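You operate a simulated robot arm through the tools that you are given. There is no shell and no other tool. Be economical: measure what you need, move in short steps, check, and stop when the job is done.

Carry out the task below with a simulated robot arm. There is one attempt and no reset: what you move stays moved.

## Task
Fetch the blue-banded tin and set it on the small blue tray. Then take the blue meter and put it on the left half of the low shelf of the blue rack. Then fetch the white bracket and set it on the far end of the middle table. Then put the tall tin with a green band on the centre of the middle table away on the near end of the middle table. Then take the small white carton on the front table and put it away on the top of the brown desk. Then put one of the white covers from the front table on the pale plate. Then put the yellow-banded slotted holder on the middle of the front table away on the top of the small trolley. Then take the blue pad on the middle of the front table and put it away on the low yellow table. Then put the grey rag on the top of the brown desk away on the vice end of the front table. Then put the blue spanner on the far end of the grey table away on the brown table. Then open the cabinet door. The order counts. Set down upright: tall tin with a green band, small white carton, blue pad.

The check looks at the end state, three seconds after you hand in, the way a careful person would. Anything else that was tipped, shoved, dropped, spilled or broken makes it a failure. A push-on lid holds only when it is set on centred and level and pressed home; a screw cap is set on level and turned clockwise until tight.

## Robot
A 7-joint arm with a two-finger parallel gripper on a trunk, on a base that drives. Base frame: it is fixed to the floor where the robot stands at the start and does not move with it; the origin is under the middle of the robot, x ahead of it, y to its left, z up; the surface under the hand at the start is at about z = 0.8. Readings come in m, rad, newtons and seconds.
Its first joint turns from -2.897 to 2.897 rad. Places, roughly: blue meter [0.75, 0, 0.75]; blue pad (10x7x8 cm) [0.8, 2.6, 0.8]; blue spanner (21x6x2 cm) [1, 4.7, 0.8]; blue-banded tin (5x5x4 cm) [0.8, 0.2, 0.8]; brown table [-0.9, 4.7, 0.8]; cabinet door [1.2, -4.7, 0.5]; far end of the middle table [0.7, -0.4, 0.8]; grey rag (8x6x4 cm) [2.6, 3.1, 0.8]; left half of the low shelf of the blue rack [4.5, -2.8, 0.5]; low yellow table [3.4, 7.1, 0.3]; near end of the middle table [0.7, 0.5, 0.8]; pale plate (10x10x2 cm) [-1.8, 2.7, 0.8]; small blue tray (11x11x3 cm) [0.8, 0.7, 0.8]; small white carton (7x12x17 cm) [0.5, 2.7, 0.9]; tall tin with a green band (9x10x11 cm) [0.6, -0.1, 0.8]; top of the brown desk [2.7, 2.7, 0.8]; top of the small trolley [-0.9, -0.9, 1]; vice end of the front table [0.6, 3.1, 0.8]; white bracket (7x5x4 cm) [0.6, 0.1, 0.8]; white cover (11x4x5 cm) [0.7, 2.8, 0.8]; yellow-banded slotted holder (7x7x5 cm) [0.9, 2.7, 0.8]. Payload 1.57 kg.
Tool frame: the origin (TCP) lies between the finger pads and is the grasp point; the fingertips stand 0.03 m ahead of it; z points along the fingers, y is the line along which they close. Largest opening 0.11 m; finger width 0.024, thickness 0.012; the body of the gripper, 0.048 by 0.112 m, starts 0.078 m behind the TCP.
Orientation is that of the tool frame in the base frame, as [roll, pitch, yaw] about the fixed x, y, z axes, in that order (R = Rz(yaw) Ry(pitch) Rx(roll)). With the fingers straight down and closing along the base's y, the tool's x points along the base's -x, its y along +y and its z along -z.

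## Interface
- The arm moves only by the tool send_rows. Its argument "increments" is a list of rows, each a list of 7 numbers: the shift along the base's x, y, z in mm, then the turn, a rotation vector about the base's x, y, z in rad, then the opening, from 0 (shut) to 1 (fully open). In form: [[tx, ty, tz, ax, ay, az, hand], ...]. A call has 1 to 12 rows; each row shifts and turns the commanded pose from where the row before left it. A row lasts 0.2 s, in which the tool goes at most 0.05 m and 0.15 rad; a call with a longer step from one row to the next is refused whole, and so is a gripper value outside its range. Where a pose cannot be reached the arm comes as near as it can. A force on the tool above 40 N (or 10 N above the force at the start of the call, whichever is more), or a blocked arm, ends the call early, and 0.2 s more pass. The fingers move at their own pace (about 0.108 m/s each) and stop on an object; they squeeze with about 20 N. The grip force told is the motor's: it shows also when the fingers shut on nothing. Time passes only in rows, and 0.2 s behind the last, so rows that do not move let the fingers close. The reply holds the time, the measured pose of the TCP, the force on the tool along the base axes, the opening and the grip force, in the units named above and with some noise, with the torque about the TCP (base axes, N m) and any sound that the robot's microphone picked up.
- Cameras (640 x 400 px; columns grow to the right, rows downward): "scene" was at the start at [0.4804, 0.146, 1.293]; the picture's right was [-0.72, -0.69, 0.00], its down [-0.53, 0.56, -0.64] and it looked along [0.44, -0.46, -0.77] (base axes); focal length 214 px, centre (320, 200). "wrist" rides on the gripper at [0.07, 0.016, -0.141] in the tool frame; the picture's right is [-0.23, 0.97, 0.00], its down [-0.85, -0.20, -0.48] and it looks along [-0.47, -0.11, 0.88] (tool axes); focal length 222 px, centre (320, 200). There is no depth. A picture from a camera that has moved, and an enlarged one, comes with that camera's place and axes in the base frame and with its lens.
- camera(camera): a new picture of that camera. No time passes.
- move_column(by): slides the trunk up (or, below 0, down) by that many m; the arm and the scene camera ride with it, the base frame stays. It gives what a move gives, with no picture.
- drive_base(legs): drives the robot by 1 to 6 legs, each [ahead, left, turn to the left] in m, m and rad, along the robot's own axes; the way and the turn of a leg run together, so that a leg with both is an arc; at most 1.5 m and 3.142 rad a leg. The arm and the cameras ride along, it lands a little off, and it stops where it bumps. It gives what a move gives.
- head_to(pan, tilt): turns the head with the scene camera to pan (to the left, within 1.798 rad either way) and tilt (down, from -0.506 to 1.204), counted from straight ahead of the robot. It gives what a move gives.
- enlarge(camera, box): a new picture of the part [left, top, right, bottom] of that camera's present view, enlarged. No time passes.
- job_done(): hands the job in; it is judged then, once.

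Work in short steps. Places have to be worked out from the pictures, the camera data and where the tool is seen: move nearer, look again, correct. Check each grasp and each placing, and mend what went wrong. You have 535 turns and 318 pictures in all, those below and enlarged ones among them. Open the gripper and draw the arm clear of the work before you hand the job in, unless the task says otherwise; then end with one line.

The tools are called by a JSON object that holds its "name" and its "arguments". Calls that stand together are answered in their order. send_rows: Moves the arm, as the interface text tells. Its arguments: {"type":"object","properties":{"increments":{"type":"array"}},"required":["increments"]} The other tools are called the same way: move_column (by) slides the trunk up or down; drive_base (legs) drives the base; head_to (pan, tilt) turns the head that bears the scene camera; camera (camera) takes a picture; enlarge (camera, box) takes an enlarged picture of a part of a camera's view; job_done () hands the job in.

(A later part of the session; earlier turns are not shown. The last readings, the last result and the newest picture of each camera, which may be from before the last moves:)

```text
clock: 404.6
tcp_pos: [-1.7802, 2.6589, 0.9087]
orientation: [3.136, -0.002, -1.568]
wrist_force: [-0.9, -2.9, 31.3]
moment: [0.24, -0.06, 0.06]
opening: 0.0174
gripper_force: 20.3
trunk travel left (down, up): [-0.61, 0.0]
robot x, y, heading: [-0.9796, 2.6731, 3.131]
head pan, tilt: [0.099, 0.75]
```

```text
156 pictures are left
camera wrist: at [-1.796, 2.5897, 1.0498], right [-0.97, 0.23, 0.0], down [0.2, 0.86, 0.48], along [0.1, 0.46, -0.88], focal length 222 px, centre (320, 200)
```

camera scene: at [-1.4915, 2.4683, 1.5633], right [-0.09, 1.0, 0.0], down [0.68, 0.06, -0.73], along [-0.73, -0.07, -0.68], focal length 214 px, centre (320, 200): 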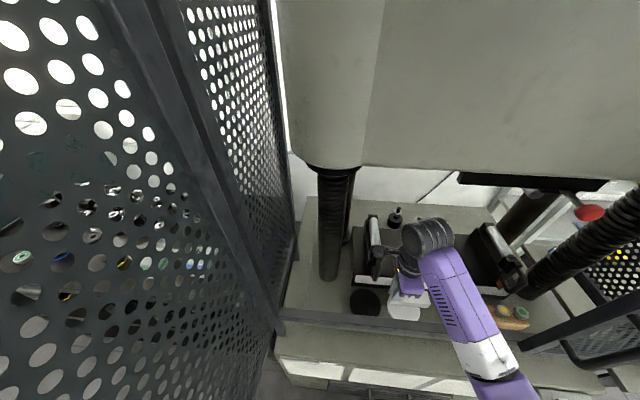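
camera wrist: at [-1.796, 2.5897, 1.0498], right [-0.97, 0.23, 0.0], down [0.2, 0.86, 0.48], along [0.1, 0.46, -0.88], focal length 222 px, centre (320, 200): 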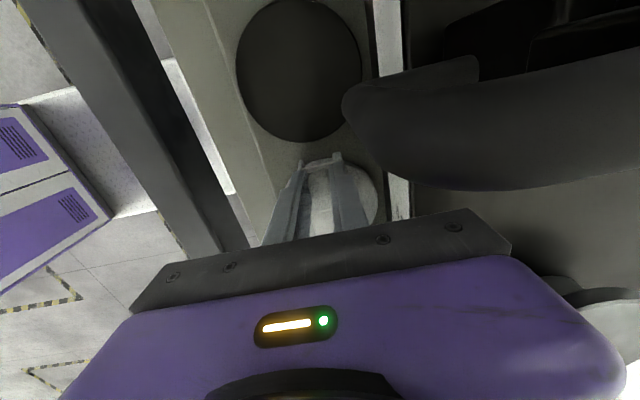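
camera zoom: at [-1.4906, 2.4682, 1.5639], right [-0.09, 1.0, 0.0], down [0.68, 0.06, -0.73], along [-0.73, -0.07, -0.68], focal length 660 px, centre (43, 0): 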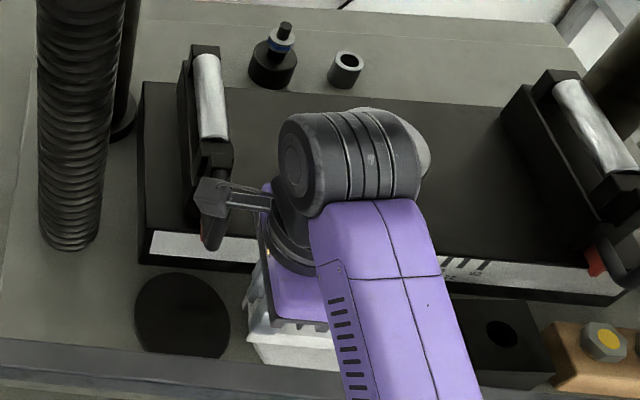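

Contact under the cover (31 N, nearly no moment). I ease up, open slightly and lift away.

{"name": "send_rows", "arguments": {"increments": [[0, 0, 2, 0, 0, 0, 0], [0, 0, 0, 0, 0, 0, 0.28], [0, 0, 0, 0, 0, 0, 0.28], [0, 0, 20, 0, 0, 0, 0.28], [0, 0, 40, 0, 0, 0, 0.28], [0, 0, 45, 0, 0, 0, 0.28], [0, 0, 45, 0, 0, 0, 0.28], [0, 0, 45, 0, 0, 0, 0.28], [0, 0, 20, 0, 0, 0, 0.28], [0, 0, 0, 0, 0, 0, 0.28]]}}

{"name": "camera", "arguments": {"camera": "wrist"}}

```text
clock: 407.0
tcp_pos: [-1.7478, 2.6665, 1.0791]
orientation: [-3.035, 0.034, -1.57]
wrist_force: [0.5, 1.3, 0.5]
moment: [0.0, 0.0, 0.0]
opening: 0.0307
gripper_force: 0.1
trunk travel left (down, up): [-0.61, 0.0]
robot x, y, heading: [-0.9801, 2.6763, 3.137]
head pan, tilt: [0.099, 0.75]
stopped in row 10: the arm was blocked; the commanded pose is now the measured one
```

```text
155 pictures are left
camera wrist: at [-1.7795, 2.5932, 1.2149], right [-0.97, 0.23, -0.1], down [0.15, 0.84, 0.52], along [0.2, 0.49, -0.85], focal length 222 px, centre (320, 200)
```

wrist: 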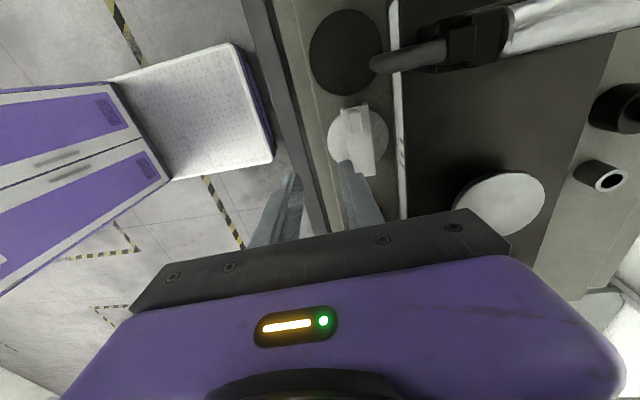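

The cover sits on the plate. But the arm met something while rising; I look.

{"name": "camera", "arguments": {"camera": "scene"}}

{"name": "head_to", "arguments": {"pan": -0.3, "tilt": 0.6}}

{"name": "camera", "arguments": {"camera": "scene"}}

```text
154 pictures are left
camera scene: at [-1.4905, 2.4749, 1.5664], right [-0.09, 1.0, 0.0], down [0.68, 0.06, -0.73], along [-0.73, -0.07, -0.68], focal length 214 px, centre (320, 200)
```

scene: 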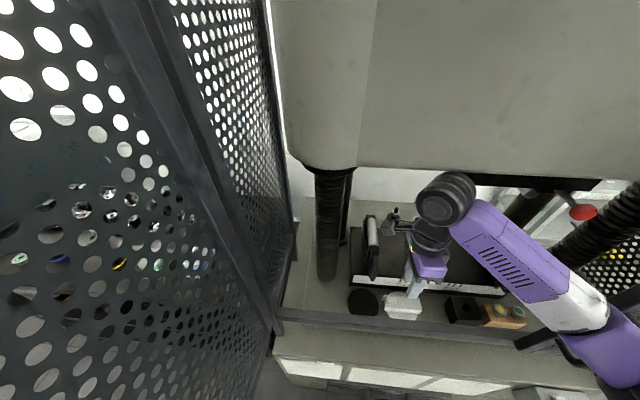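

```text
clock: 407.8
tcp_pos: [-1.7502, 2.6679, 1.0786]
orientation: [-3.043, 0.031, -1.568]
wrist_force: [-1.0, 0.1, -0.7]
moment: [0.02, 0.01, -0.01]
opening: 0.0307
gripper_force: 0.0
trunk travel left (down, up): [-0.61, 0.0]
robot x, y, heading: [-0.9819, 2.6756, 3.134]
head pan, tilt: [-0.3, 0.6]
```

```text
153 pictures are left
camera scene: at [-1.4921, 2.5083, 1.5765], right [0.3, 0.95, 0.0], down [0.54, -0.17, -0.82], along [-0.79, 0.25, -0.57], focal length 214 px, centre (320, 200)
```

scene: 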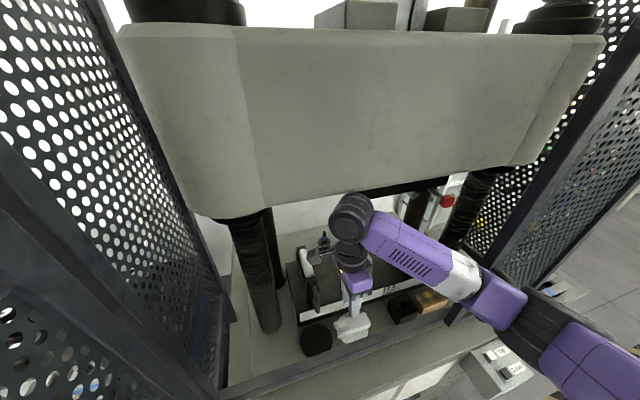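

The wrist/forearm touched the press frame when rising. I lower slightly and pull straight out toward +x.

{"name": "send_rows", "arguments": {"increments": [[10, 0, -15, 0, 0, 0, 0.28], [30, 0, -10, 0, 0, 0, 0.28], [40, 0, 0, 0, 0, 0, 0.28], [45, 0, 0, 0, 0, 0, 0.28], [45, 0, 0, 0, 0, 0, 0.28], [0, 0, 0, 0, 0, 0, 0.28]]}}

{"name": "camera", "arguments": {"camera": "scene"}}

{"name": "camera", "arguments": {"camera": "wrist"}}

```text
clock: 409.2
tcp_pos: [-1.5814, 2.6667, 1.0569]
orientation: [-3.052, 0.033, -1.567]
wrist_force: [-0.6, 0.9, -0.5]
moment: [-0.04, 0.0, -0.03]
opening: 0.0308
gripper_force: 0.0
trunk travel left (down, up): [-0.61, 0.0]
robot x, y, heading: [-0.9798, 2.6729, 3.134]
head pan, tilt: [-0.3, 0.6]
```

```text
152 pictures are left
camera scene: at [-1.4926, 2.5055, 1.5762], right [0.3, 0.95, 0.0], down [0.54, -0.17, -0.83], along [-0.79, 0.25, -0.56], focal length 214 px, centre (320, 200)
```

scene: 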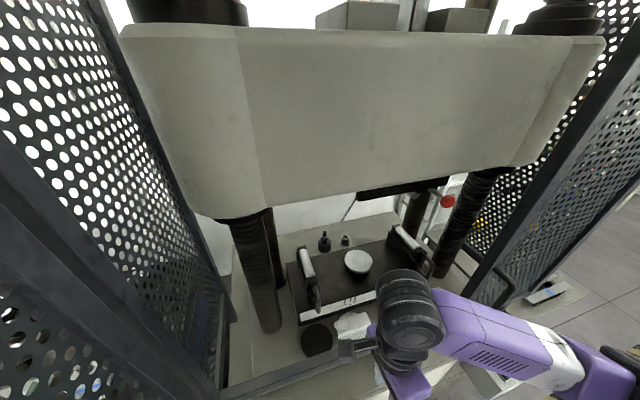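

```text
151 pictures are left
camera wrist: at [-1.6104, 2.5929, 1.1933], right [-0.97, 0.23, -0.08], down [0.15, 0.84, 0.52], along [0.19, 0.5, -0.85], focal length 222 px, centre (320, 200)
```

wrist: 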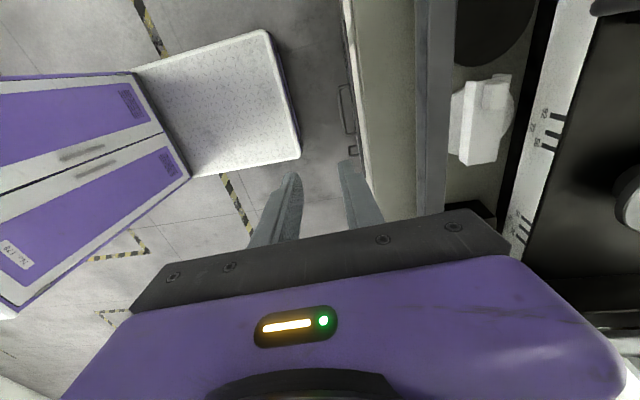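

Clear. I check the cover on the plate closely, then back the base off and restore the tool attitude.

{"name": "enlarge", "arguments": {"camera": "wrist", "box": [420, 40, 580, 180]}}

{"name": "drive_base", "arguments": {"legs": [[-0.3, 0, 0]]}}

{"name": "send_rows", "arguments": {"increments": [[0, 0, 20, -0.033, 0.0895, 0.1, 1], [0, 0, 20, 0, 0, 0.14, 1], [0, 0, 20, 0, 0, 0.14, 1], [0, 0, 20, 0, 0, 0.14, 1], [0, 0, 20, 0, 0, 0.14, 1], [0, 0, 10, 0, 0, 0.14, 1], [0, 0, 0, 0, 0, 0.14, 1], [0, 0, 0, 0, 0, 0.14, 1], [0, 0, 0, 0, 0, 0.14, 1], [0, 0, 0, 0, 0, 0.14, 1], [0, 0, 0, 0, 0, 0.14, 1], [0, 0, 0, 0, 0, 0.07, 1]]}}

```text
2.86 times, centred on (500, 110) of wrist
camera zoom: at [-1.6104, 2.5929, 1.1933], right [-0.97, 0.23, -0.08], down [0.15, 0.84, 0.52], along [0.19, 0.5, -0.85], focal length 635 px, centre (-194, 457)
```

zoom: 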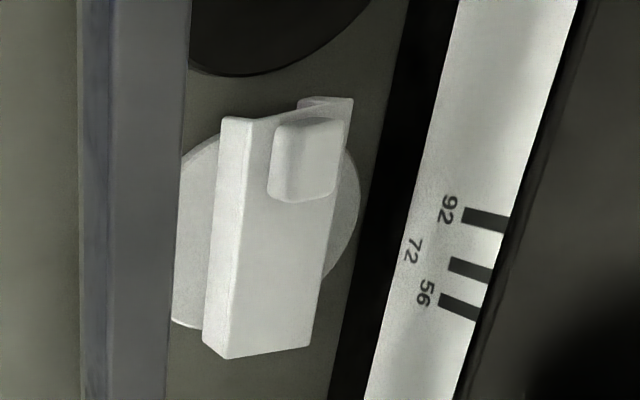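

```text
clock: 411.3
tcp_pos: [-1.2842, 2.6648, 1.0561]
orientation: [-3.049, 0.033, -1.568]
wrist_force: [-0.1, 1.4, -0.5]
moment: [-0.01, -0.01, -0.03]
opening: 0.0309
gripper_force: 0.1
trunk travel left (down, up): [-0.61, 0.0]
robot x, y, heading: [-0.6834, 2.6712, 3.128]
head pan, tilt: [-0.3, 0.6]
```

```text
clock: 413.9
tcp_pos: [-1.2841, 2.6659, 1.1666]
orientation: [-3.141, 0.005, -0.001]
wrist_force: [0.2, -0.3, 0.6]
moment: [0.05, -0.03, 0.0]
opening: 0.1104
gripper_force: 0.1
trunk travel left (down, up): [-0.61, 0.0]
robot x, y, heading: [-0.6839, 2.6711, 3.124]
head pan, tilt: [-0.3, 0.6]
```

The cover rests on the plate. Next the slotted holder; I drive backwards around the north end to the east side, keeping heading −x.

{"name": "drive_base", "arguments": {"legs": [[-0.3, 0, 0.015], [0, -0.8, 0]]}}

```text
clock: 419.8
tcp_pos: [-0.9839, 3.4533, 1.1667]
orientation: [3.14, 0.004, 0.018]
wrist_force: [-0.2, -0.4, -0.8]
moment: [0.02, 0.01, -0.01]
opening: 0.1101
gripper_force: 0.0
trunk travel left (down, up): [-0.61, 0.0]
robot x, y, heading: [-0.3838, 3.4707, -3.131]
head pan, tilt: [-0.3, 0.6]
```

{"name": "drive_base", "arguments": {"legs": [[-0.14, -0.07, -0.01], [-0.25, -0.27, 0]]}}

```text
clock: 423.2
tcp_pos: [-0.5905, 3.8071, 1.167]
orientation: [-3.141, 0.005, 0.002]
wrist_force: [0.0, -0.3, -0.8]
moment: [0.0, 0.02, 0.0]
opening: 0.1101
gripper_force: 0.2
trunk travel left (down, up): [-0.61, 0.0]
robot x, y, heading: [0.0083, 3.8157, 3.135]
head pan, tilt: [-0.3, 0.6]
```

{"name": "drive_base", "arguments": {"legs": [[-1.4, 0, 0.006], [-0.33, 0, 0], [0, 0.6, 0]]}}

{"name": "head_to", "arguments": {"pan": 0.2, "tilt": 0.6}}

{"name": "camera", "arguments": {"camera": "scene"}}

```text
clock: 434.9
tcp_pos: [1.1439, 3.218, 1.167]
orientation: [3.141, 0.007, 0.019]
wrist_force: [0.2, 0.1, -1.1]
moment: [0.0, -0.02, -0.04]
opening: 0.1099
gripper_force: 0.0
trunk travel left (down, up): [-0.61, 0.0]
robot x, y, heading: [1.7453, 3.239, -3.131]
head pan, tilt: [-0.3, 0.6]
```

```text
clock: 435.8
tcp_pos: [1.1445, 3.219, 1.1667]
orientation: [3.141, 0.004, 0.019]
wrist_force: [-0.3, 0.0, -0.4]
moment: [0.05, 0.01, -0.01]
opening: 0.11
gripper_force: 0.1
trunk travel left (down, up): [-0.61, 0.0]
robot x, y, heading: [1.7462, 3.2387, -3.132]
head pan, tilt: [0.201, 0.6]
```

```text
149 pictures are left
camera scene: at [1.2341, 3.016, 1.5762], right [-0.21, 0.98, 0.0], down [0.55, 0.12, -0.83], along [-0.81, -0.17, -0.56], focal length 214 px, centre (320, 200)
```

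scene: 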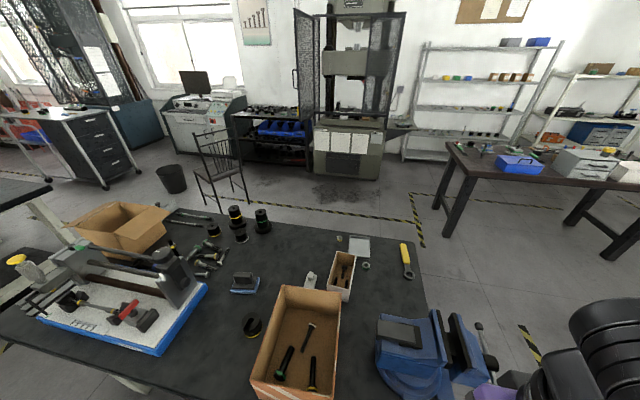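

Holder at about (0.935, 2.723). I raise the hand, then move to (1.6, 2.3) so that the elbow stays off the table.

{"name": "send_rows", "arguments": {"increments": [[0, 0, 40, 0, 0, 0, 1], [0, 0, 40, 0, 0, 0, 1], [0, 0, 40, 0, 0, 0, 1], [0, 0, 0, 0, 0, 0, 1]]}}

{"name": "drive_base", "arguments": {"legs": [[0, 0.5, -0.01], [0, 0.43, 0], [0.13, 0, 0]]}}

{"name": "head_to", "arguments": {"pan": -0.3, "tilt": 0.85}}

{"name": "camera", "arguments": {"camera": "scene"}}

```text
clock: 436.8
tcp_pos: [1.1447, 3.2166, 1.2872]
orientation: [-3.141, 0.005, 0.017]
wrist_force: [-1.0, -0.2, 1.2]
moment: [0.04, -0.02, -0.01]
opening: 0.1099
gripper_force: 0.0
trunk travel left (down, up): [-0.61, 0.0]
robot x, y, heading: [1.7442, 3.2344, -3.135]
head pan, tilt: [0.201, 0.6]
```

```text
clock: 442.8
tcp_pos: [1.0261, 2.2874, 1.2861]
orientation: [-3.141, 0.005, 0.033]
wrist_force: [0.4, 0.1, 0.6]
moment: [-0.01, 0.03, 0.01]
opening: 0.11
gripper_force: 0.0
trunk travel left (down, up): [-0.61, 0.0]
robot x, y, heading: [1.6292, 2.3182, -3.116]
head pan, tilt: [0.201, 0.6]
```

```text
clock: 443.8
tcp_pos: [1.0274, 2.2882, 1.2867]
orientation: [-3.141, 0.005, 0.034]
wrist_force: [0.0, -0.7, 0.5]
moment: [0.0, -0.03, -0.01]
opening: 0.11
gripper_force: 0.1
trunk travel left (down, up): [-0.61, 0.0]
robot x, y, heading: [1.6248, 2.3152, -3.119]
head pan, tilt: [-0.3, 0.85]
```

```text
148 pictures are left
camera scene: at [1.1296, 2.1279, 1.5553], right [0.27, 0.96, 0.0], down [0.72, -0.2, -0.66], along [-0.64, 0.18, -0.75], focal length 214 px, centre (320, 200)
```

scene: 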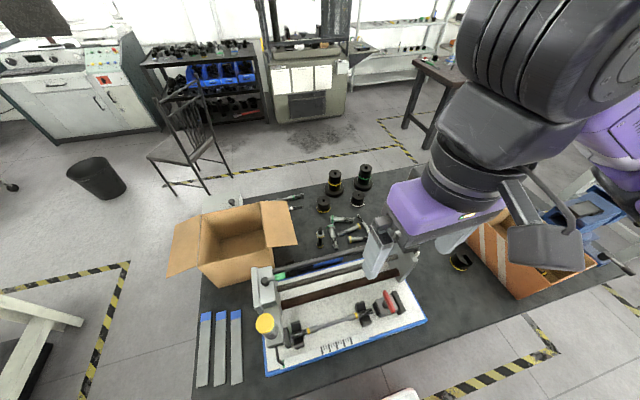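

Holder near (0.93, 2.717). I swing the hand over it and turn the tool −90° so its narrow side faces the orange box.

{"name": "send_rows", "arguments": {"increments": [[-8, 40, 0, 0, 0, -0.14, 1], [-8, 40, 0, 0, 0, -0.14, 1], [-8, 40, 0, 0, 0, -0.14, 1], [-8, 40, 0, 0, 0, -0.14, 1], [-8, 40, 0, 0, 0, -0.14, 1], [-8, 40, 0, 0, 0, -0.14, 1], [-8, 40, 0, 0, 0, -0.14, 1], [-8, 40, 0, 0, 0, -0.14, 1], [-8, 40, 0, 0, 0, -0.14, 1], [-8, 40, 0, 0, 0, -0.14, 1], [-10, 28, -30, 0, 0, -0.14, 1], [-5, 0, -40, 0, 0, -0.065, 1]]}}

{"name": "camera", "arguments": {"camera": "wrist"}}

{"name": "camera", "arguments": {"camera": "scene"}}

```text
clock: 446.4
tcp_pos: [0.9331, 2.7145, 1.2164]
orientation: [3.141, 0.004, -1.575]
wrist_force: [0.7, -0.2, 0.3]
moment: [0.0, 0.05, 0.0]
opening: 0.1101
gripper_force: 0.0
trunk travel left (down, up): [-0.61, 0.0]
robot x, y, heading: [1.6268, 2.3134, -3.12]
head pan, tilt: [-0.3, 0.85]
```

```text
147 pictures are left
camera wrist: at [0.9153, 2.6446, 1.3567], right [-0.97, 0.23, 0.0], down [0.2, 0.85, 0.48], along [0.11, 0.47, -0.88], focal length 222 px, centre (320, 200)
```

wrist: 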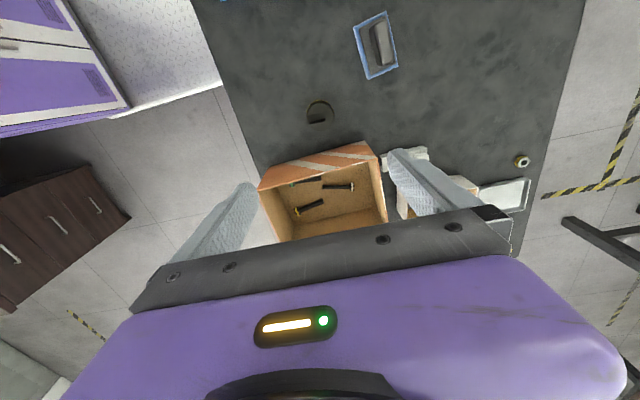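

```text
146 pictures are left
camera scene: at [1.1298, 2.1282, 1.5555], right [0.27, 0.96, 0.0], down [0.72, -0.21, -0.66], along [-0.64, 0.18, -0.75], focal length 214 px, centre (320, 200)
```

scene: 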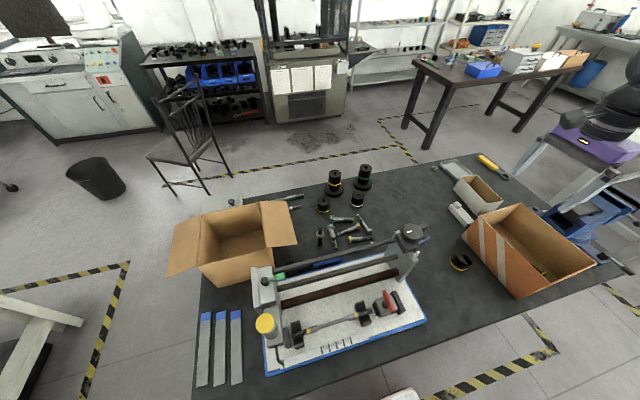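

Holder confirmed at (0.927, 2.706). I descend to 0.98 and re-check.

{"name": "send_rows", "arguments": {"increments": [[-6, -7, -40, 0, 0, 0, 1], [0, 0, -45, 0, 0, 0, 1], [0, 0, -45, 0, 0, 0, 1], [0, 0, -45, 0, 0, 0, 1], [0, 0, -45, 0, 0, 0, 1], [0, 0, 0, 0, 0, 0, 1]]}}

{"name": "camera", "arguments": {"camera": "wrist"}}

{"name": "camera", "arguments": {"camera": "scene"}}

```text
clock: 447.8
tcp_pos: [0.924, 2.7092, 0.9979]
orientation: [-3.141, 0.005, -1.571]
wrist_force: [0.4, -0.8, -0.4]
moment: [0.05, 0.0, 0.0]
opening: 0.1099
gripper_force: 0.0
trunk travel left (down, up): [-0.61, 0.0]
robot x, y, heading: [1.6262, 2.3183, -3.12]
head pan, tilt: [-0.3, 0.85]
```

```text
145 pictures are left
camera wrist: at [0.9076, 2.6398, 1.1376], right [-0.97, 0.23, 0.0], down [0.2, 0.85, 0.48], along [0.11, 0.47, -0.88], focal length 222 px, centre (320, 200)
```

wrist: 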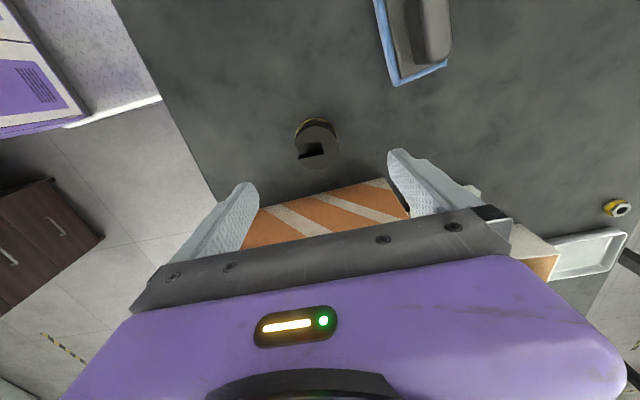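

```text
144 pictures are left
camera scene: at [1.1296, 2.1279, 1.5553], right [0.27, 0.96, 0.0], down [0.72, -0.2, -0.66], along [-0.63, 0.18, -0.75], focal length 214 px, centre (320, 200)
```

scene: 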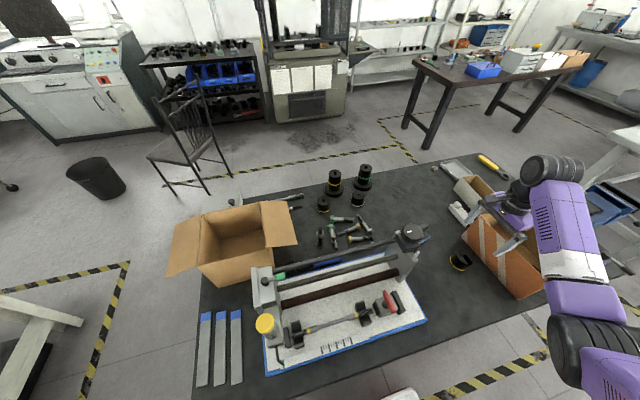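

Aligned (0.930, 2.713). I descend to 0.842 and grip.

{"name": "send_rows", "arguments": {"increments": [[5, 2, -40, 0, 0, 0, 1], [0, 0, -40, 0, 0, 0, 1], [0, 0, -40, 0, 0, 0, 1], [0, 0, -25, 0, 0, 0, 1], [0, 0, -11, 0, 0, 0, 1], [0, 0, 0, 0, 0, 0, 1], [0, 0, 0, 0, 0, 0, 0.6], [0, 0, 0, 0, 0, 0, 0.2], [0, 0, 0, 0, 0, 0, 0], [0, 0, 0, 0, 0, 0, 0]]}}

{"name": "camera", "arguments": {"camera": "wrist"}}

```text
clock: 449.9
tcp_pos: [0.9318, 2.7113, 0.8404]
orientation: [-3.14, 0.007, -1.573]
wrist_force: [1.1, 0.3, 0.3]
moment: [0.1, -0.08, -0.06]
opening: 0.0603
gripper_force: 19.6
trunk travel left (down, up): [-0.61, 0.0]
robot x, y, heading: [1.6244, 2.3108, -3.117]
head pan, tilt: [-0.3, 0.85]
```

```text
143 pictures are left
camera wrist: at [0.9149, 2.6426, 0.9812], right [-0.97, 0.23, 0.0], down [0.2, 0.85, 0.48], along [0.11, 0.47, -0.88], focal length 222 px, centre (320, 200)
```

wrist: 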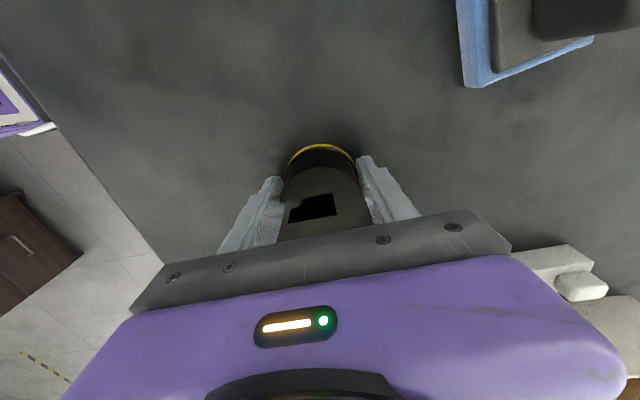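

Gripped (60 mm). I lift high and check.

{"name": "send_rows", "arguments": {"increments": [[0, 0, 15, 0, 0, 0, 0], [0, 0, 35, 0, 0, 0, 0], [0, 0, 45, 0, 0, 0, 0], [0, 0, 45, 0, 0, 0, 0], [0, 0, 45, 0, 0, 0, 0], [0, 0, 45, 0, 0, 0, 0], [0, 0, 45, 0, 0, 0, 0], [0, 0, 45, 0, 0, 0, 0], [0, 0, 45, 0, 0, 0, 0], [0, 0, 40, 0, 0, 0, 0], [0, 0, 0, 0, 0, 0, 0]]}}

{"name": "camera", "arguments": {"camera": "wrist"}}

```text
clock: 452.4
tcp_pos: [0.9311, 2.709, 1.244]
orientation: [-3.139, 0.005, -1.572]
wrist_force: [-0.5, -0.9, -8.2]
moment: [-0.06, 0.01, 0.02]
opening: 0.0604
gripper_force: 19.9
trunk travel left (down, up): [-0.61, 0.0]
robot x, y, heading: [1.6272, 2.3148, -3.119]
head pan, tilt: [-0.3, 0.85]
```

```text
142 pictures are left
camera wrist: at [0.9139, 2.6401, 1.3854], right [-0.97, 0.23, 0.0], down [0.2, 0.85, 0.48], along [0.11, 0.47, -0.88], focal length 222 px, centre (320, 200)
```

wrist: 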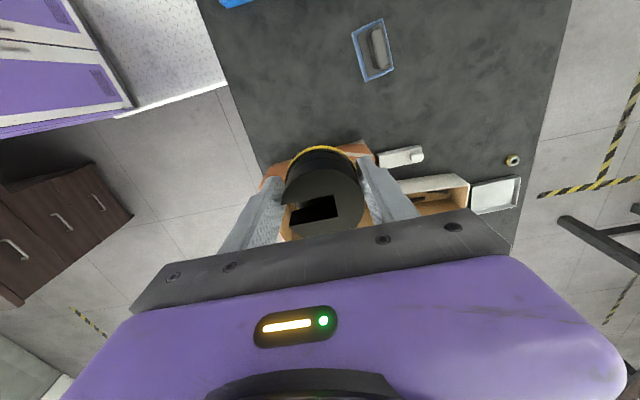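

Held (8 N). I draw the hand in, then drive south and west through the gap toward the trolley.

{"name": "send_rows", "arguments": {"increments": [[7, -44, 0, 0, 0, 0, 0], [7, -44, 0, 0, 0, 0, 0], [7, -44, 0, 0, 0, 0, 0], [7, -44, 0, 0, 0, 0, 0], [7, -44, 0, 0, 0, 0, 0], [7, -44, 0, 0, 0, 0, 0], [7, -44, 0, 0, 0, 0, 0], [7, -44, 0, 0, 0, 0, 0], [7, -40, 0, 0, 0, 0, 0], [0, 0, 0, 0, 0, 0, 0]]}}

{"name": "drive_base", "arguments": {"legs": [[-0.08, 0, -0.022], [0, 1.06, 0]]}}

```text
clock: 454.6
tcp_pos: [0.995, 2.3163, 1.2455]
orientation: [3.141, 0.004, -1.573]
wrist_force: [0.4, -0.5, -7.7]
moment: [-0.02, 0.0, -0.03]
opening: 0.0603
gripper_force: 19.8
trunk travel left (down, up): [-0.61, 0.0]
robot x, y, heading: [1.6312, 2.3151, -3.118]
head pan, tilt: [-0.3, 0.85]
```

```text
clock: 460.6
tcp_pos: [1.0668, 1.2969, 1.2462]
orientation: [-3.141, 0.006, -1.61]
wrist_force: [0.0, 0.4, -7.6]
moment: [-0.08, -0.02, -0.02]
opening: 0.0606
gripper_force: 18.8
trunk travel left (down, up): [-0.61, 0.0]
robot x, y, heading: [1.6967, 1.271, 3.131]
head pan, tilt: [-0.3, 0.85]
```

{"name": "drive_base", "arguments": {"legs": [[0, 0.02, 0.01], [1.35, 0, 0]]}}

{"name": "head_to", "arguments": {"pan": 0.5, "tilt": 0.6}}

{"name": "camera", "arguments": {"camera": "scene"}}

```text
clock: 467.8
tcp_pos: [-0.2979, 1.279, 1.2464]
orientation: [-3.14, 0.005, -1.602]
wrist_force: [0.3, 0.7, -8.0]
moment: [-0.06, -0.01, 0.01]
opening: 0.0604
gripper_force: 20.1
trunk travel left (down, up): [-0.61, 0.0]
robot x, y, heading: [0.3347, 1.2572, 3.136]
head pan, tilt: [-0.3, 0.85]
```

```text
clock: 468.9
tcp_pos: [-0.2983, 1.279, 1.2468]
orientation: [-3.14, 0.006, -1.601]
wrist_force: [-0.4, 0.2, -7.9]
moment: [-0.11, 0.0, 0.01]
opening: 0.0602
gripper_force: 20.3
trunk travel left (down, up): [-0.61, 0.0]
robot x, y, heading: [0.333, 1.256, 3.13]
head pan, tilt: [0.499, 0.6]
```

```text
141 pictures are left
camera scene: at [-0.1729, 1.0204, 1.5761], right [-0.47, 0.88, 0.0], down [0.5, 0.27, -0.82], along [-0.73, -0.39, -0.57], focal length 214 px, centre (320, 200)
```

scene: 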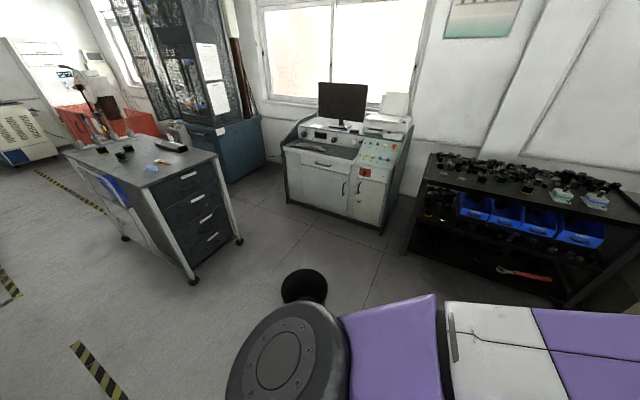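

Trolley top spans about x −0.6…−1.08, y −0.25…−1.33. I go to (0.05, 1.26), turn to face −y, run down the corridor and turn to face the trolley.

{"name": "drive_base", "arguments": {"legs": [[0.28, 0, 0.008], [0, 0, 1.571]]}}

```text
clock: 474.7
tcp_pos: [0.0385, 0.6274, 1.2446]
orientation: [-3.139, 0.006, -0.02]
wrist_force: [0.1, -0.6, -8.0]
moment: [0.01, -0.07, -0.01]
opening: 0.0603
gripper_force: 19.8
trunk travel left (down, up): [-0.61, 0.0]
robot x, y, heading: [0.0518, 1.2561, -1.562]
head pan, tilt: [0.499, 0.6]
```

{"name": "drive_base", "arguments": {"legs": [[0.3, -0.1, -0.009], [0.7, -0.08, 0], [0, 0, -1.571]]}}

{"name": "head_to", "arguments": {"pan": 0.6, "tilt": 0.7}}

{"name": "camera", "arguments": {"camera": "scene"}}

```text
clock: 484.1
tcp_pos: [-0.7578, 0.2725, 1.2458]
orientation: [-3.141, 0.004, -1.585]
wrist_force: [0.0, 0.0, -7.9]
moment: [-0.04, 0.0, -0.04]
opening: 0.0603
gripper_force: 20.2
trunk travel left (down, up): [-0.61, 0.0]
robot x, y, heading: [-0.1276, 0.262, -3.131]
head pan, tilt: [0.499, 0.6]
```

```text
clock: 484.7
tcp_pos: [-0.7591, 0.2721, 1.2463]
orientation: [-3.139, 0.005, -1.585]
wrist_force: [0.0, 0.1, -7.2]
moment: [-0.05, -0.01, -0.01]
opening: 0.0602
gripper_force: 20.0
trunk travel left (down, up): [-0.61, 0.0]
robot x, y, heading: [-0.1253, 0.2631, -3.129]
head pan, tilt: [0.6, 0.7]
```

```text
140 pictures are left
camera scene: at [-0.6211, 0.0102, 1.5675], right [-0.57, 0.82, 0.0], down [0.53, 0.37, -0.77], along [-0.63, -0.44, -0.64], focal length 214 px, centre (320, 200)
```

scene: 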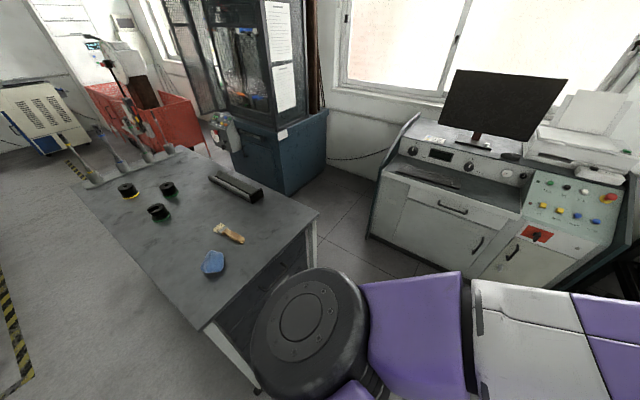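

Free place on the trolley top at about (−0.75, −0.70), between the blue cloth and the black discs. I strafe to y≈−0.5.

{"name": "drive_base", "arguments": {"legs": [[0, 0.38, -0.012], [0, 0.38, 0]]}}

{"name": "send_rows", "arguments": {"increments": [[0, -45, 0, 0, 0, 0, 0], [0, -45, 0, 0, 0, 0, 0], [0, -45, 0, 0, 0, 0, 0], [0, -45, 0, 0, 0, 0, 0], [0, -25, 0, 0, 0, 0, 0], [0, 0, -40, 0, 0, 0, 0], [0, 0, -40, 0, 0, 0, 0], [0, 0, 0, 0, 0, 0, 0]]}}

{"name": "head_to", "arguments": {"pan": 0.4, "tilt": 0.85}}

{"name": "camera", "arguments": {"camera": "scene"}}

{"name": "camera", "arguments": {"camera": "wrist"}}

```text
clock: 489.1
tcp_pos: [-0.7592, -0.4811, 1.2468]
orientation: [-3.139, 0.005, -1.599]
wrist_force: [0.0, 0.3, -7.1]
moment: [-0.05, -0.04, -0.03]
opening: 0.0604
gripper_force: 20.3
trunk travel left (down, up): [-0.61, 0.0]
robot x, y, heading: [-0.1248, -0.4988, 3.138]
head pan, tilt: [0.6, 0.7]
```

```text
clock: 490.9
tcp_pos: [-0.7574, -0.6853, 1.1658]
orientation: [-3.14, 0.005, -1.601]
wrist_force: [-0.4, 0.4, -7.4]
moment: [-0.04, -0.02, 0.0]
opening: 0.0603
gripper_force: 19.8
trunk travel left (down, up): [-0.61, 0.0]
robot x, y, heading: [-0.1274, -0.5016, 3.131]
head pan, tilt: [0.6, 0.7]
```

```text
clock: 491.7
tcp_pos: [-0.7575, -0.6852, 1.1665]
orientation: [-3.139, 0.005, -1.602]
wrist_force: [-0.8, -0.3, -8.6]
moment: [-0.04, -0.05, -0.01]
opening: 0.0603
gripper_force: 20.0
trunk travel left (down, up): [-0.61, 0.0]
robot x, y, heading: [-0.1281, -0.5017, 3.136]
head pan, tilt: [0.4, 0.85]
```

```text
139 pictures are left
camera scene: at [-0.627, -0.7276, 1.5552], right [-0.39, 0.92, 0.0], down [0.69, 0.29, -0.66], along [-0.61, -0.25, -0.75], focal length 214 px, centre (320, 200)
```

scene: 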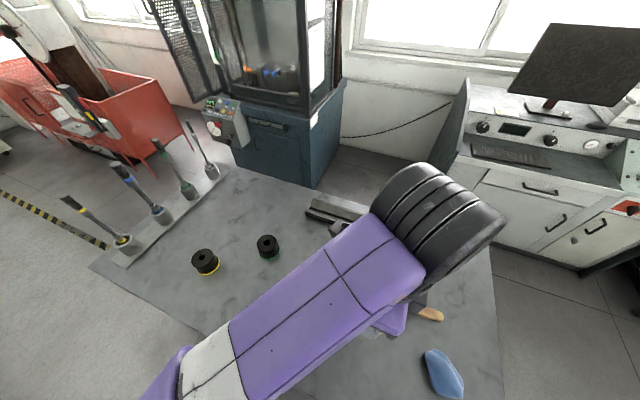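

```text
138 pictures are left
camera wrist: at [-0.7762, -0.7541, 1.3068], right [-0.97, 0.26, 0.0], down [0.22, 0.85, 0.48], along [0.12, 0.47, -0.88], focal length 222 px, centre (320, 200)
```

wrist: 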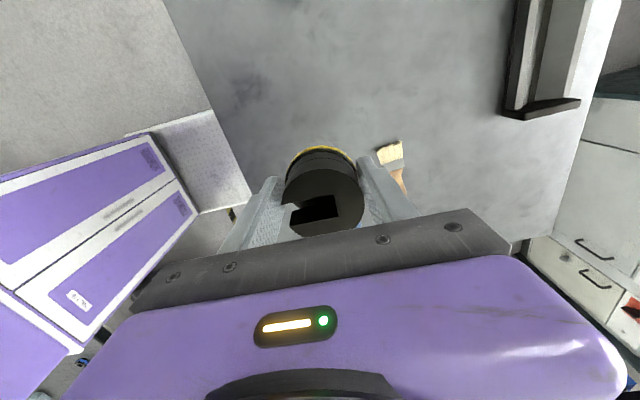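

I shift 4 cm further from the brush and lower to 1.07.

{"name": "send_rows", "arguments": {"increments": [[0, -20, -25, 0, 0, 0, 0], [0, -20, -30, 0, 0, 0, 0], [0, 0, -30, 0, 0, 0, 0], [0, 0, -10, 0, 0, 0, 0], [0, 0, 0, 0, 0, 0, 0]]}}

{"name": "camera", "arguments": {"camera": "wrist"}}

{"name": "camera", "arguments": {"camera": "scene"}}

```text
clock: 492.9
tcp_pos: [-0.7583, -0.7242, 1.0701]
orientation: [-3.141, 0.006, -1.601]
wrist_force: [0.0, 0.3, -7.4]
moment: [-0.06, -0.07, -0.03]
opening: 0.0603
gripper_force: 19.1
trunk travel left (down, up): [-0.61, 0.0]
robot x, y, heading: [-0.1261, -0.5028, 3.133]
head pan, tilt: [0.4, 0.85]
```

```text
137 pictures are left
camera wrist: at [-0.7777, -0.7937, 1.2114], right [-0.97, 0.26, 0.0], down [0.22, 0.85, 0.48], along [0.12, 0.47, -0.88], focal length 222 px, centre (320, 200)
```

wrist: 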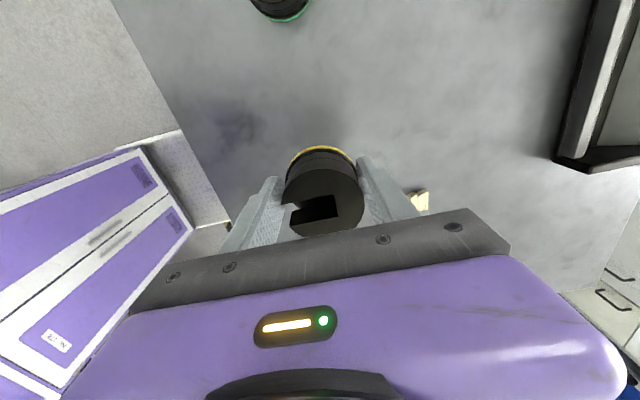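

```text
136 pictures are left
camera scene: at [-0.627, -0.7276, 1.5552], right [-0.38, 0.92, 0.0], down [0.69, 0.29, -0.66], along [-0.61, -0.25, -0.75], focal length 214 px, centre (320, 200)
```

scene: 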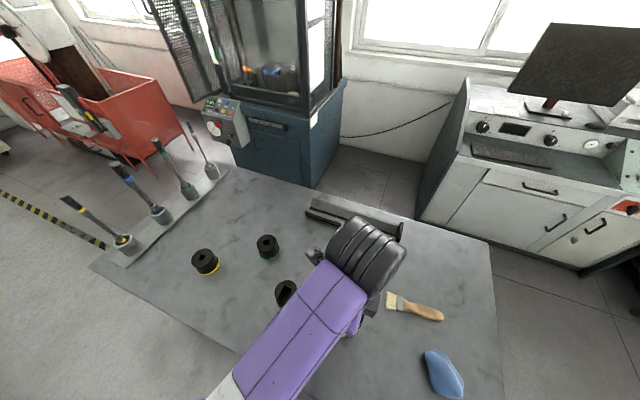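

{"name": "send_rows", "arguments": {"increments": [[0, 0, -8, 0, 0, 0, 0], [0, 0, -6, 0, 0, 0, 0], [0, 0, -5, 0, 0, 0, 0], [0, 0, -4, 0, 0, 0, 0], [0, 0, 0, 0, 0, 0, 0]]}}

```text
clock: 494.1
tcp_pos: [-0.7587, -0.7252, 1.0479]
orientation: [-3.139, 0.006, -1.601]
wrist_force: [-0.5, 0.9, -7.8]
moment: [-0.06, -0.04, 0.01]
opening: 0.0605
gripper_force: 20.3
trunk travel left (down, up): [-0.61, 0.0]
robot x, y, heading: [-0.1228, -0.498, 3.138]
head pan, tilt: [0.4, 0.85]
```

{"name": "send_rows", "arguments": {"increments": [[0, 0, -4, 0, 0, 0, 0], [0, 0, -4, 0, 0, 0, 0], [0, 0, -4, 0, 0, 0, 0], [0, 0, 0, 0, 0, 0, 0]]}}

```text
clock: 495.1
tcp_pos: [-0.759, -0.7241, 1.037]
orientation: [-3.14, 0.005, -1.602]
wrist_force: [-0.2, 0.4, -8.1]
moment: [-0.07, 0.01, 0.02]
opening: 0.0601
gripper_force: 19.8
trunk travel left (down, up): [-0.61, 0.0]
robot x, y, heading: [-0.1245, -0.4984, 3.134]
head pan, tilt: [0.4, 0.85]
```

{"name": "send_rows", "arguments": {"increments": [[0, 0, -3, 0, 0, 0, 0], [0, 0, -3, 0, 0, 0, 0], [0, 0, -3, 0, 0, 0, 0], [0, 0, -3, 0, 0, 0, 0], [0, 0, -3, 0, 0, 0, 0], [0, 0, -3, 0, 0, 0, 0], [0, 0, 0, 0, 0, 0, 0]]}}

```text
clock: 496.7
tcp_pos: [-0.7583, -0.7258, 1.018]
orientation: [-3.14, 0.005, -1.599]
wrist_force: [0.2, 0.3, -8.4]
moment: [-0.08, -0.02, -0.03]
opening: 0.0601
gripper_force: 19.9
trunk travel left (down, up): [-0.61, 0.0]
robot x, y, heading: [-0.1234, -0.5019, 3.138]
head pan, tilt: [0.4, 0.85]
```

{"name": "send_rows", "arguments": {"increments": [[0, 0, -3, 0, 0, 0, 0], [0, 0, -3, 0, 0, 0, 0], [0, 0, -3, 0, 0, 0, 0], [0, 0, -3, 0, 0, 0, 0], [0, 0, -3, 0, 0, 0, 0], [0, 0, -3, 0, 0, 0, 0], [0, 0, 0, 0, 0, 0, 0]]}}

{"name": "camera", "arguments": {"camera": "wrist"}}

```text
clock: 498.3
tcp_pos: [-0.7579, -0.7265, 1.0002]
orientation: [-3.14, 0.005, -1.602]
wrist_force: [-0.7, 0.0, -7.8]
moment: [-0.08, -0.05, 0.01]
opening: 0.0604
gripper_force: 19.8
trunk travel left (down, up): [-0.61, 0.0]
robot x, y, heading: [-0.1285, -0.5022, 3.136]
head pan, tilt: [0.4, 0.85]
```

```text
135 pictures are left
camera wrist: at [-0.7774, -0.7944, 1.1407], right [-0.97, 0.26, 0.0], down [0.22, 0.85, 0.48], along [0.12, 0.47, -0.88], focal length 222 px, centre (320, 200)
```

wrist: 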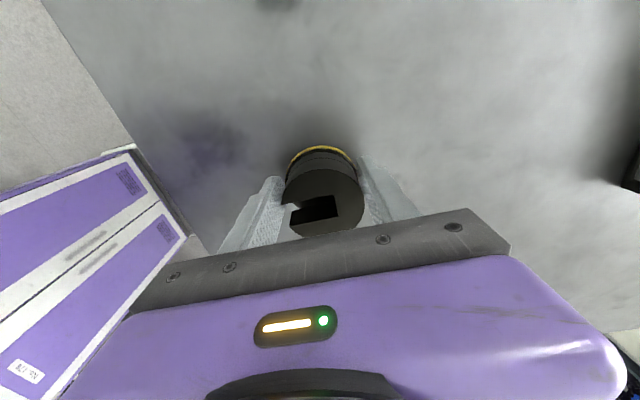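

{"name": "send_rows", "arguments": {"increments": [[0, 0, -3, 0, 0, 0, 0], [0, 0, -3, 0, 0, 0, 0], [0, 0, -3, 0, 0, 0, 0], [0, 0, -3, 0, 0, 0, 0], [0, 0, -3, 0, 0, 0, 0], [0, 0, -3, 0, 0, 0, 0], [0, 0, 0, 0, 0, 0, 0]]}}

```text
clock: 499.9
tcp_pos: [-0.7585, -0.7254, 0.9823]
orientation: [3.139, 0.003, -1.601]
wrist_force: [-4.3, -2.0, 17.2]
moment: [0.03, 0.1, -0.04]
opening: 0.0604
gripper_force: 19.8
trunk travel left (down, up): [-0.61, 0.0]
robot x, y, heading: [-0.1248, -0.4994, 3.137]
head pan, tilt: [0.4, 0.85]
```

Contact at 0.982 (top ≈0.94). I release and lift.

{"name": "send_rows", "arguments": {"increments": [[0, 0, 1, 0, 0, 0, 0], [0, 0, 0, 0, 0, 0, 0.8], [0, 0, 0, 0, 0, 0, 0.8], [0, 0, 25, 0, 0, 0, 0.8], [0, 0, 45, 0, 0, 0, 0.8], [0, 0, 45, 0, 0, 0, 1], [0, 0, 45, 0, 0, 0, 1], [0, 0, 45, 0, 0, 0, 1], [0, 0, 30, 0, 0, 0, 1], [0, 0, 0, 0, 0, 0, 1]]}}

{"name": "camera", "arguments": {"camera": "wrist"}}

{"name": "camera", "arguments": {"camera": "scene"}}

```text
clock: 502.1
tcp_pos: [-0.7592, -0.7279, 1.2174]
orientation: [3.141, 0.006, -1.6]
wrist_force: [0.3, 0.4, 0.8]
moment: [-0.01, 0.01, -0.03]
opening: 0.1099
gripper_force: 0.1
trunk travel left (down, up): [-0.61, 0.0]
robot x, y, heading: [-0.1305, -0.5012, 3.131]
head pan, tilt: [0.4, 0.85]
```

```text
134 pictures are left
camera wrist: at [-0.7778, -0.797, 1.3579], right [-0.97, 0.26, 0.0], down [0.22, 0.85, 0.48], along [0.12, 0.47, -0.88], focal length 222 px, centre (320, 200)
```

wrist: 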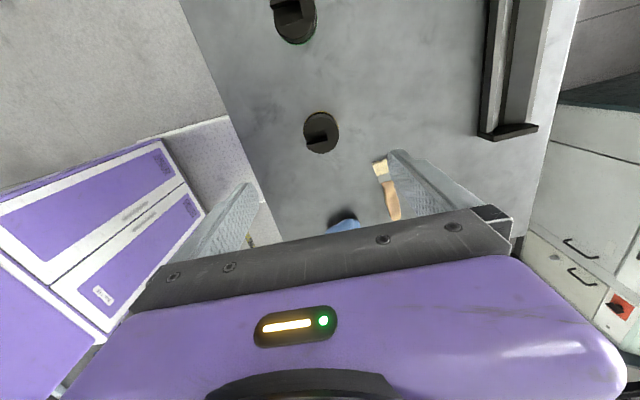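

```text
133 pictures are left
camera scene: at [-0.6267, -0.7275, 1.5553], right [-0.38, 0.92, 0.0], down [0.69, 0.29, -0.66], along [-0.61, -0.25, -0.75], focal length 214 px, centre (320, 200)
```

scene: 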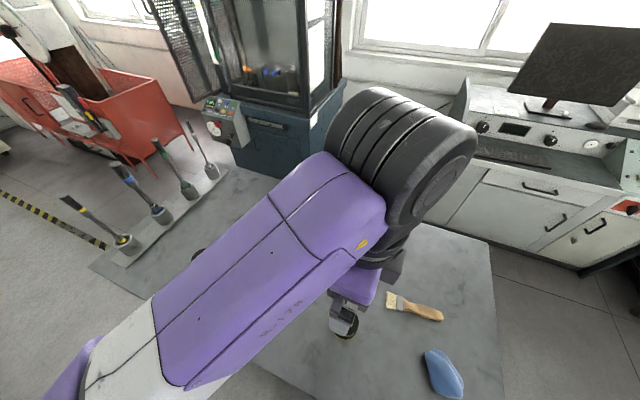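

The holder stands on the trolley. Next the blue pad; I retract and drive back through the gap to the east side of the front table.

{"name": "send_rows", "arguments": {"increments": [[0, 45, 10, 0, 0, 0, 1], [0, 45, 10, 0, 0, 0, 1], [0, 45, 10, 0, 0, 0, 1], [0, 45, 10, 0, 0, 0, 1], [0, 45, 0, 0, 0, 0, 1], [0, 0, 0, 0, 0, 0, 1]]}}

{"name": "drive_base", "arguments": {"legs": [[0, -0.38, 0.008], [0, -0.38, 0], [0, 0, 1.571]]}}

```text
clock: 503.5
tcp_pos: [-0.7587, -0.4989, 1.2561]
orientation: [-3.139, 0.005, -1.601]
wrist_force: [0.5, 0.5, -0.5]
moment: [-0.01, -0.02, -0.05]
opening: 0.1098
gripper_force: 0.1
trunk travel left (down, up): [-0.61, 0.0]
robot x, y, heading: [-0.1249, -0.5008, 3.135]
head pan, tilt: [0.4, 0.85]
```

```text
clock: 511.7
tcp_pos: [-0.1171, -0.3724, 1.2559]
orientation: [-3.141, 0.005, -0.014]
wrist_force: [-0.4, 0.1, -1.0]
moment: [0.02, 0.01, -0.02]
opening: 0.1101
gripper_force: 0.1
trunk travel left (down, up): [-0.61, 0.0]
robot x, y, heading: [-0.1284, 0.2582, -1.558]
head pan, tilt: [0.4, 0.85]
```

{"name": "drive_base", "arguments": {"legs": [[-0.6, 0.08, -0.013], [-0.4, 0.1, 0]]}}

```text
clock: 517.3
tcp_pos: [0.0513, 0.6279, 1.257]
orientation: [-3.139, 0.007, -0.03]
wrist_force: [-0.6, -0.8, 0.2]
moment: [-0.01, 0.0, -0.03]
opening: 0.11
gripper_force: 0.0
trunk travel left (down, up): [-0.61, 0.0]
robot x, y, heading: [0.0517, 1.2601, -1.577]
head pan, tilt: [0.4, 0.85]
```

{"name": "drive_base", "arguments": {"legs": [[0, 0, -1.565], [-1.3, 0, 0]]}}

```text
clock: 527.8
tcp_pos: [0.7356, 1.2401, 1.2569]
orientation: [-3.14, 0.004, -1.636]
wrist_force: [0.5, 0.3, 0.2]
moment: [-0.01, 0.02, 0.02]
opening: 0.1098
gripper_force: 0.1
trunk travel left (down, up): [-0.61, 0.0]
robot x, y, heading: [1.3661, 1.2148, 3.105]
head pan, tilt: [0.4, 0.85]
```

{"name": "drive_base", "arguments": {"legs": [[0, -0.03, 0.036], [-0.34, 0, 0], [0, -0.5, 0], [0, -0.52, 0]]}}

{"name": "head_to", "arguments": {"pan": -0.3, "tilt": 0.85}}

{"name": "camera", "arguments": {"camera": "scene"}}

```text
clock: 535.6
tcp_pos: [1.0813, 2.277, 1.2569]
orientation: [-3.139, 0.007, -1.6]
wrist_force: [-0.5, 0.1, -1.1]
moment: [0.05, 0.01, -0.01]
opening: 0.11
gripper_force: 0.0
trunk travel left (down, up): [-0.61, 0.0]
robot x, y, heading: [1.7109, 2.2762, 3.135]
head pan, tilt: [0.4, 0.85]
```

```text
clock: 536.7
tcp_pos: [1.082, 2.2764, 1.2577]
orientation: [-3.14, 0.006, -1.6]
wrist_force: [-0.3, 0.3, 0.0]
moment: [-0.02, 0.01, -0.02]
opening: 0.1103
gripper_force: 0.0
trunk travel left (down, up): [-0.61, 0.0]
robot x, y, heading: [1.7154, 2.2764, 3.14]
head pan, tilt: [-0.3, 0.85]
```

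```text
132 pictures are left
camera scene: at [1.211, 2.1024, 1.5553], right [0.3, 0.95, 0.0], down [0.72, -0.23, -0.66], along [-0.63, 0.2, -0.75], focal length 214 px, centre (320, 200)
```

scene: 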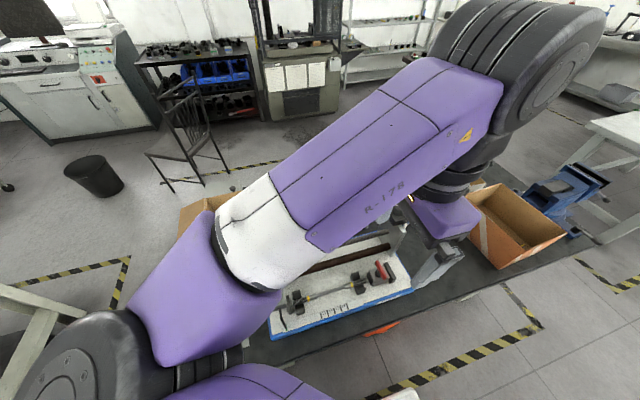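

The elbow is now on the left side. I extend the hand toward the pad at height and watch how the arm unfolds.

{"name": "send_rows", "arguments": {"increments": [[-30, 36, 0, 0, 0, 0, 1], [-30, 36, 0, 0, 0, 0, 1], [-30, 36, 0, 0, 0, 0, 1], [-30, 36, 0, 0, 0, 0, 1], [-30, 36, 0, 0, 0, 0, 1], [-30, 36, 0, 0, 0, 0, 1], [-30, 36, 0, 0, 0, 0, 1], [-30, 36, 0, 0, 0, 0, 1], [-25, 36, 0, 0, 0, 0, 1], [-20, 20, 0, 0, 0, 0.03, 1], [0, 0, 0, 0, 0, 0, 1]]}}

{"name": "camera", "arguments": {"camera": "scene"}}

{"name": "camera", "arguments": {"camera": "wrist"}}

```text
clock: 539.1
tcp_pos: [0.797, 2.6206, 1.2562]
orientation: [-3.14, 0.004, -1.571]
wrist_force: [0.0, -0.9, 0.2]
moment: [-0.01, 0.01, 0.0]
opening: 0.1099
gripper_force: 0.0
trunk travel left (down, up): [-0.61, 0.0]
robot x, y, heading: [1.7141, 2.2795, 3.138]
head pan, tilt: [-0.3, 0.85]
```

```text
131 pictures are left
camera scene: at [1.211, 2.1029, 1.5553], right [0.3, 0.95, 0.0], down [0.72, -0.23, -0.66], along [-0.63, 0.2, -0.75], focal length 214 px, centre (320, 200)
```

scene: 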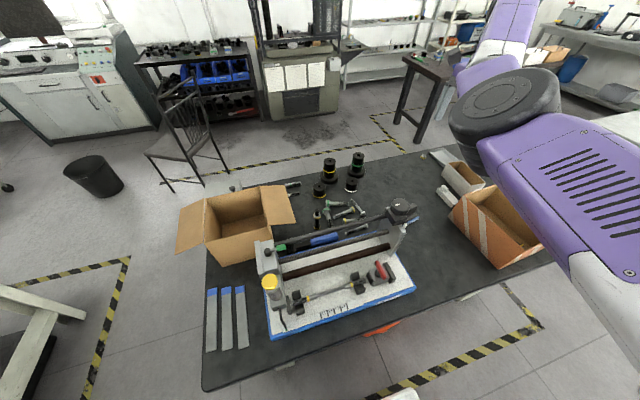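

```text
130 pictures are left
camera wrist: at [0.78, 2.5514, 1.3966], right [-0.97, 0.23, 0.0], down [0.2, 0.85, 0.48], along [0.11, 0.47, -0.88], focal length 222 px, centre (320, 200)
```

wrist: 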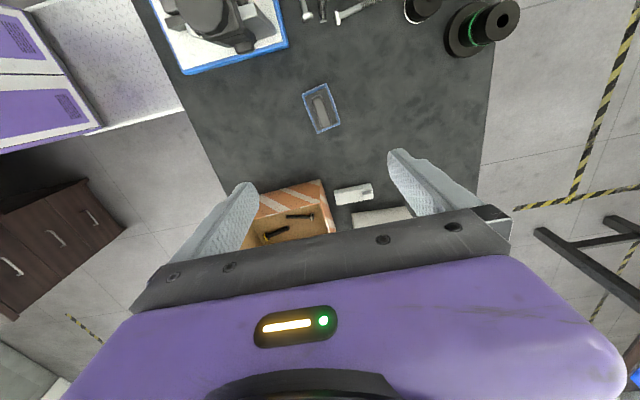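

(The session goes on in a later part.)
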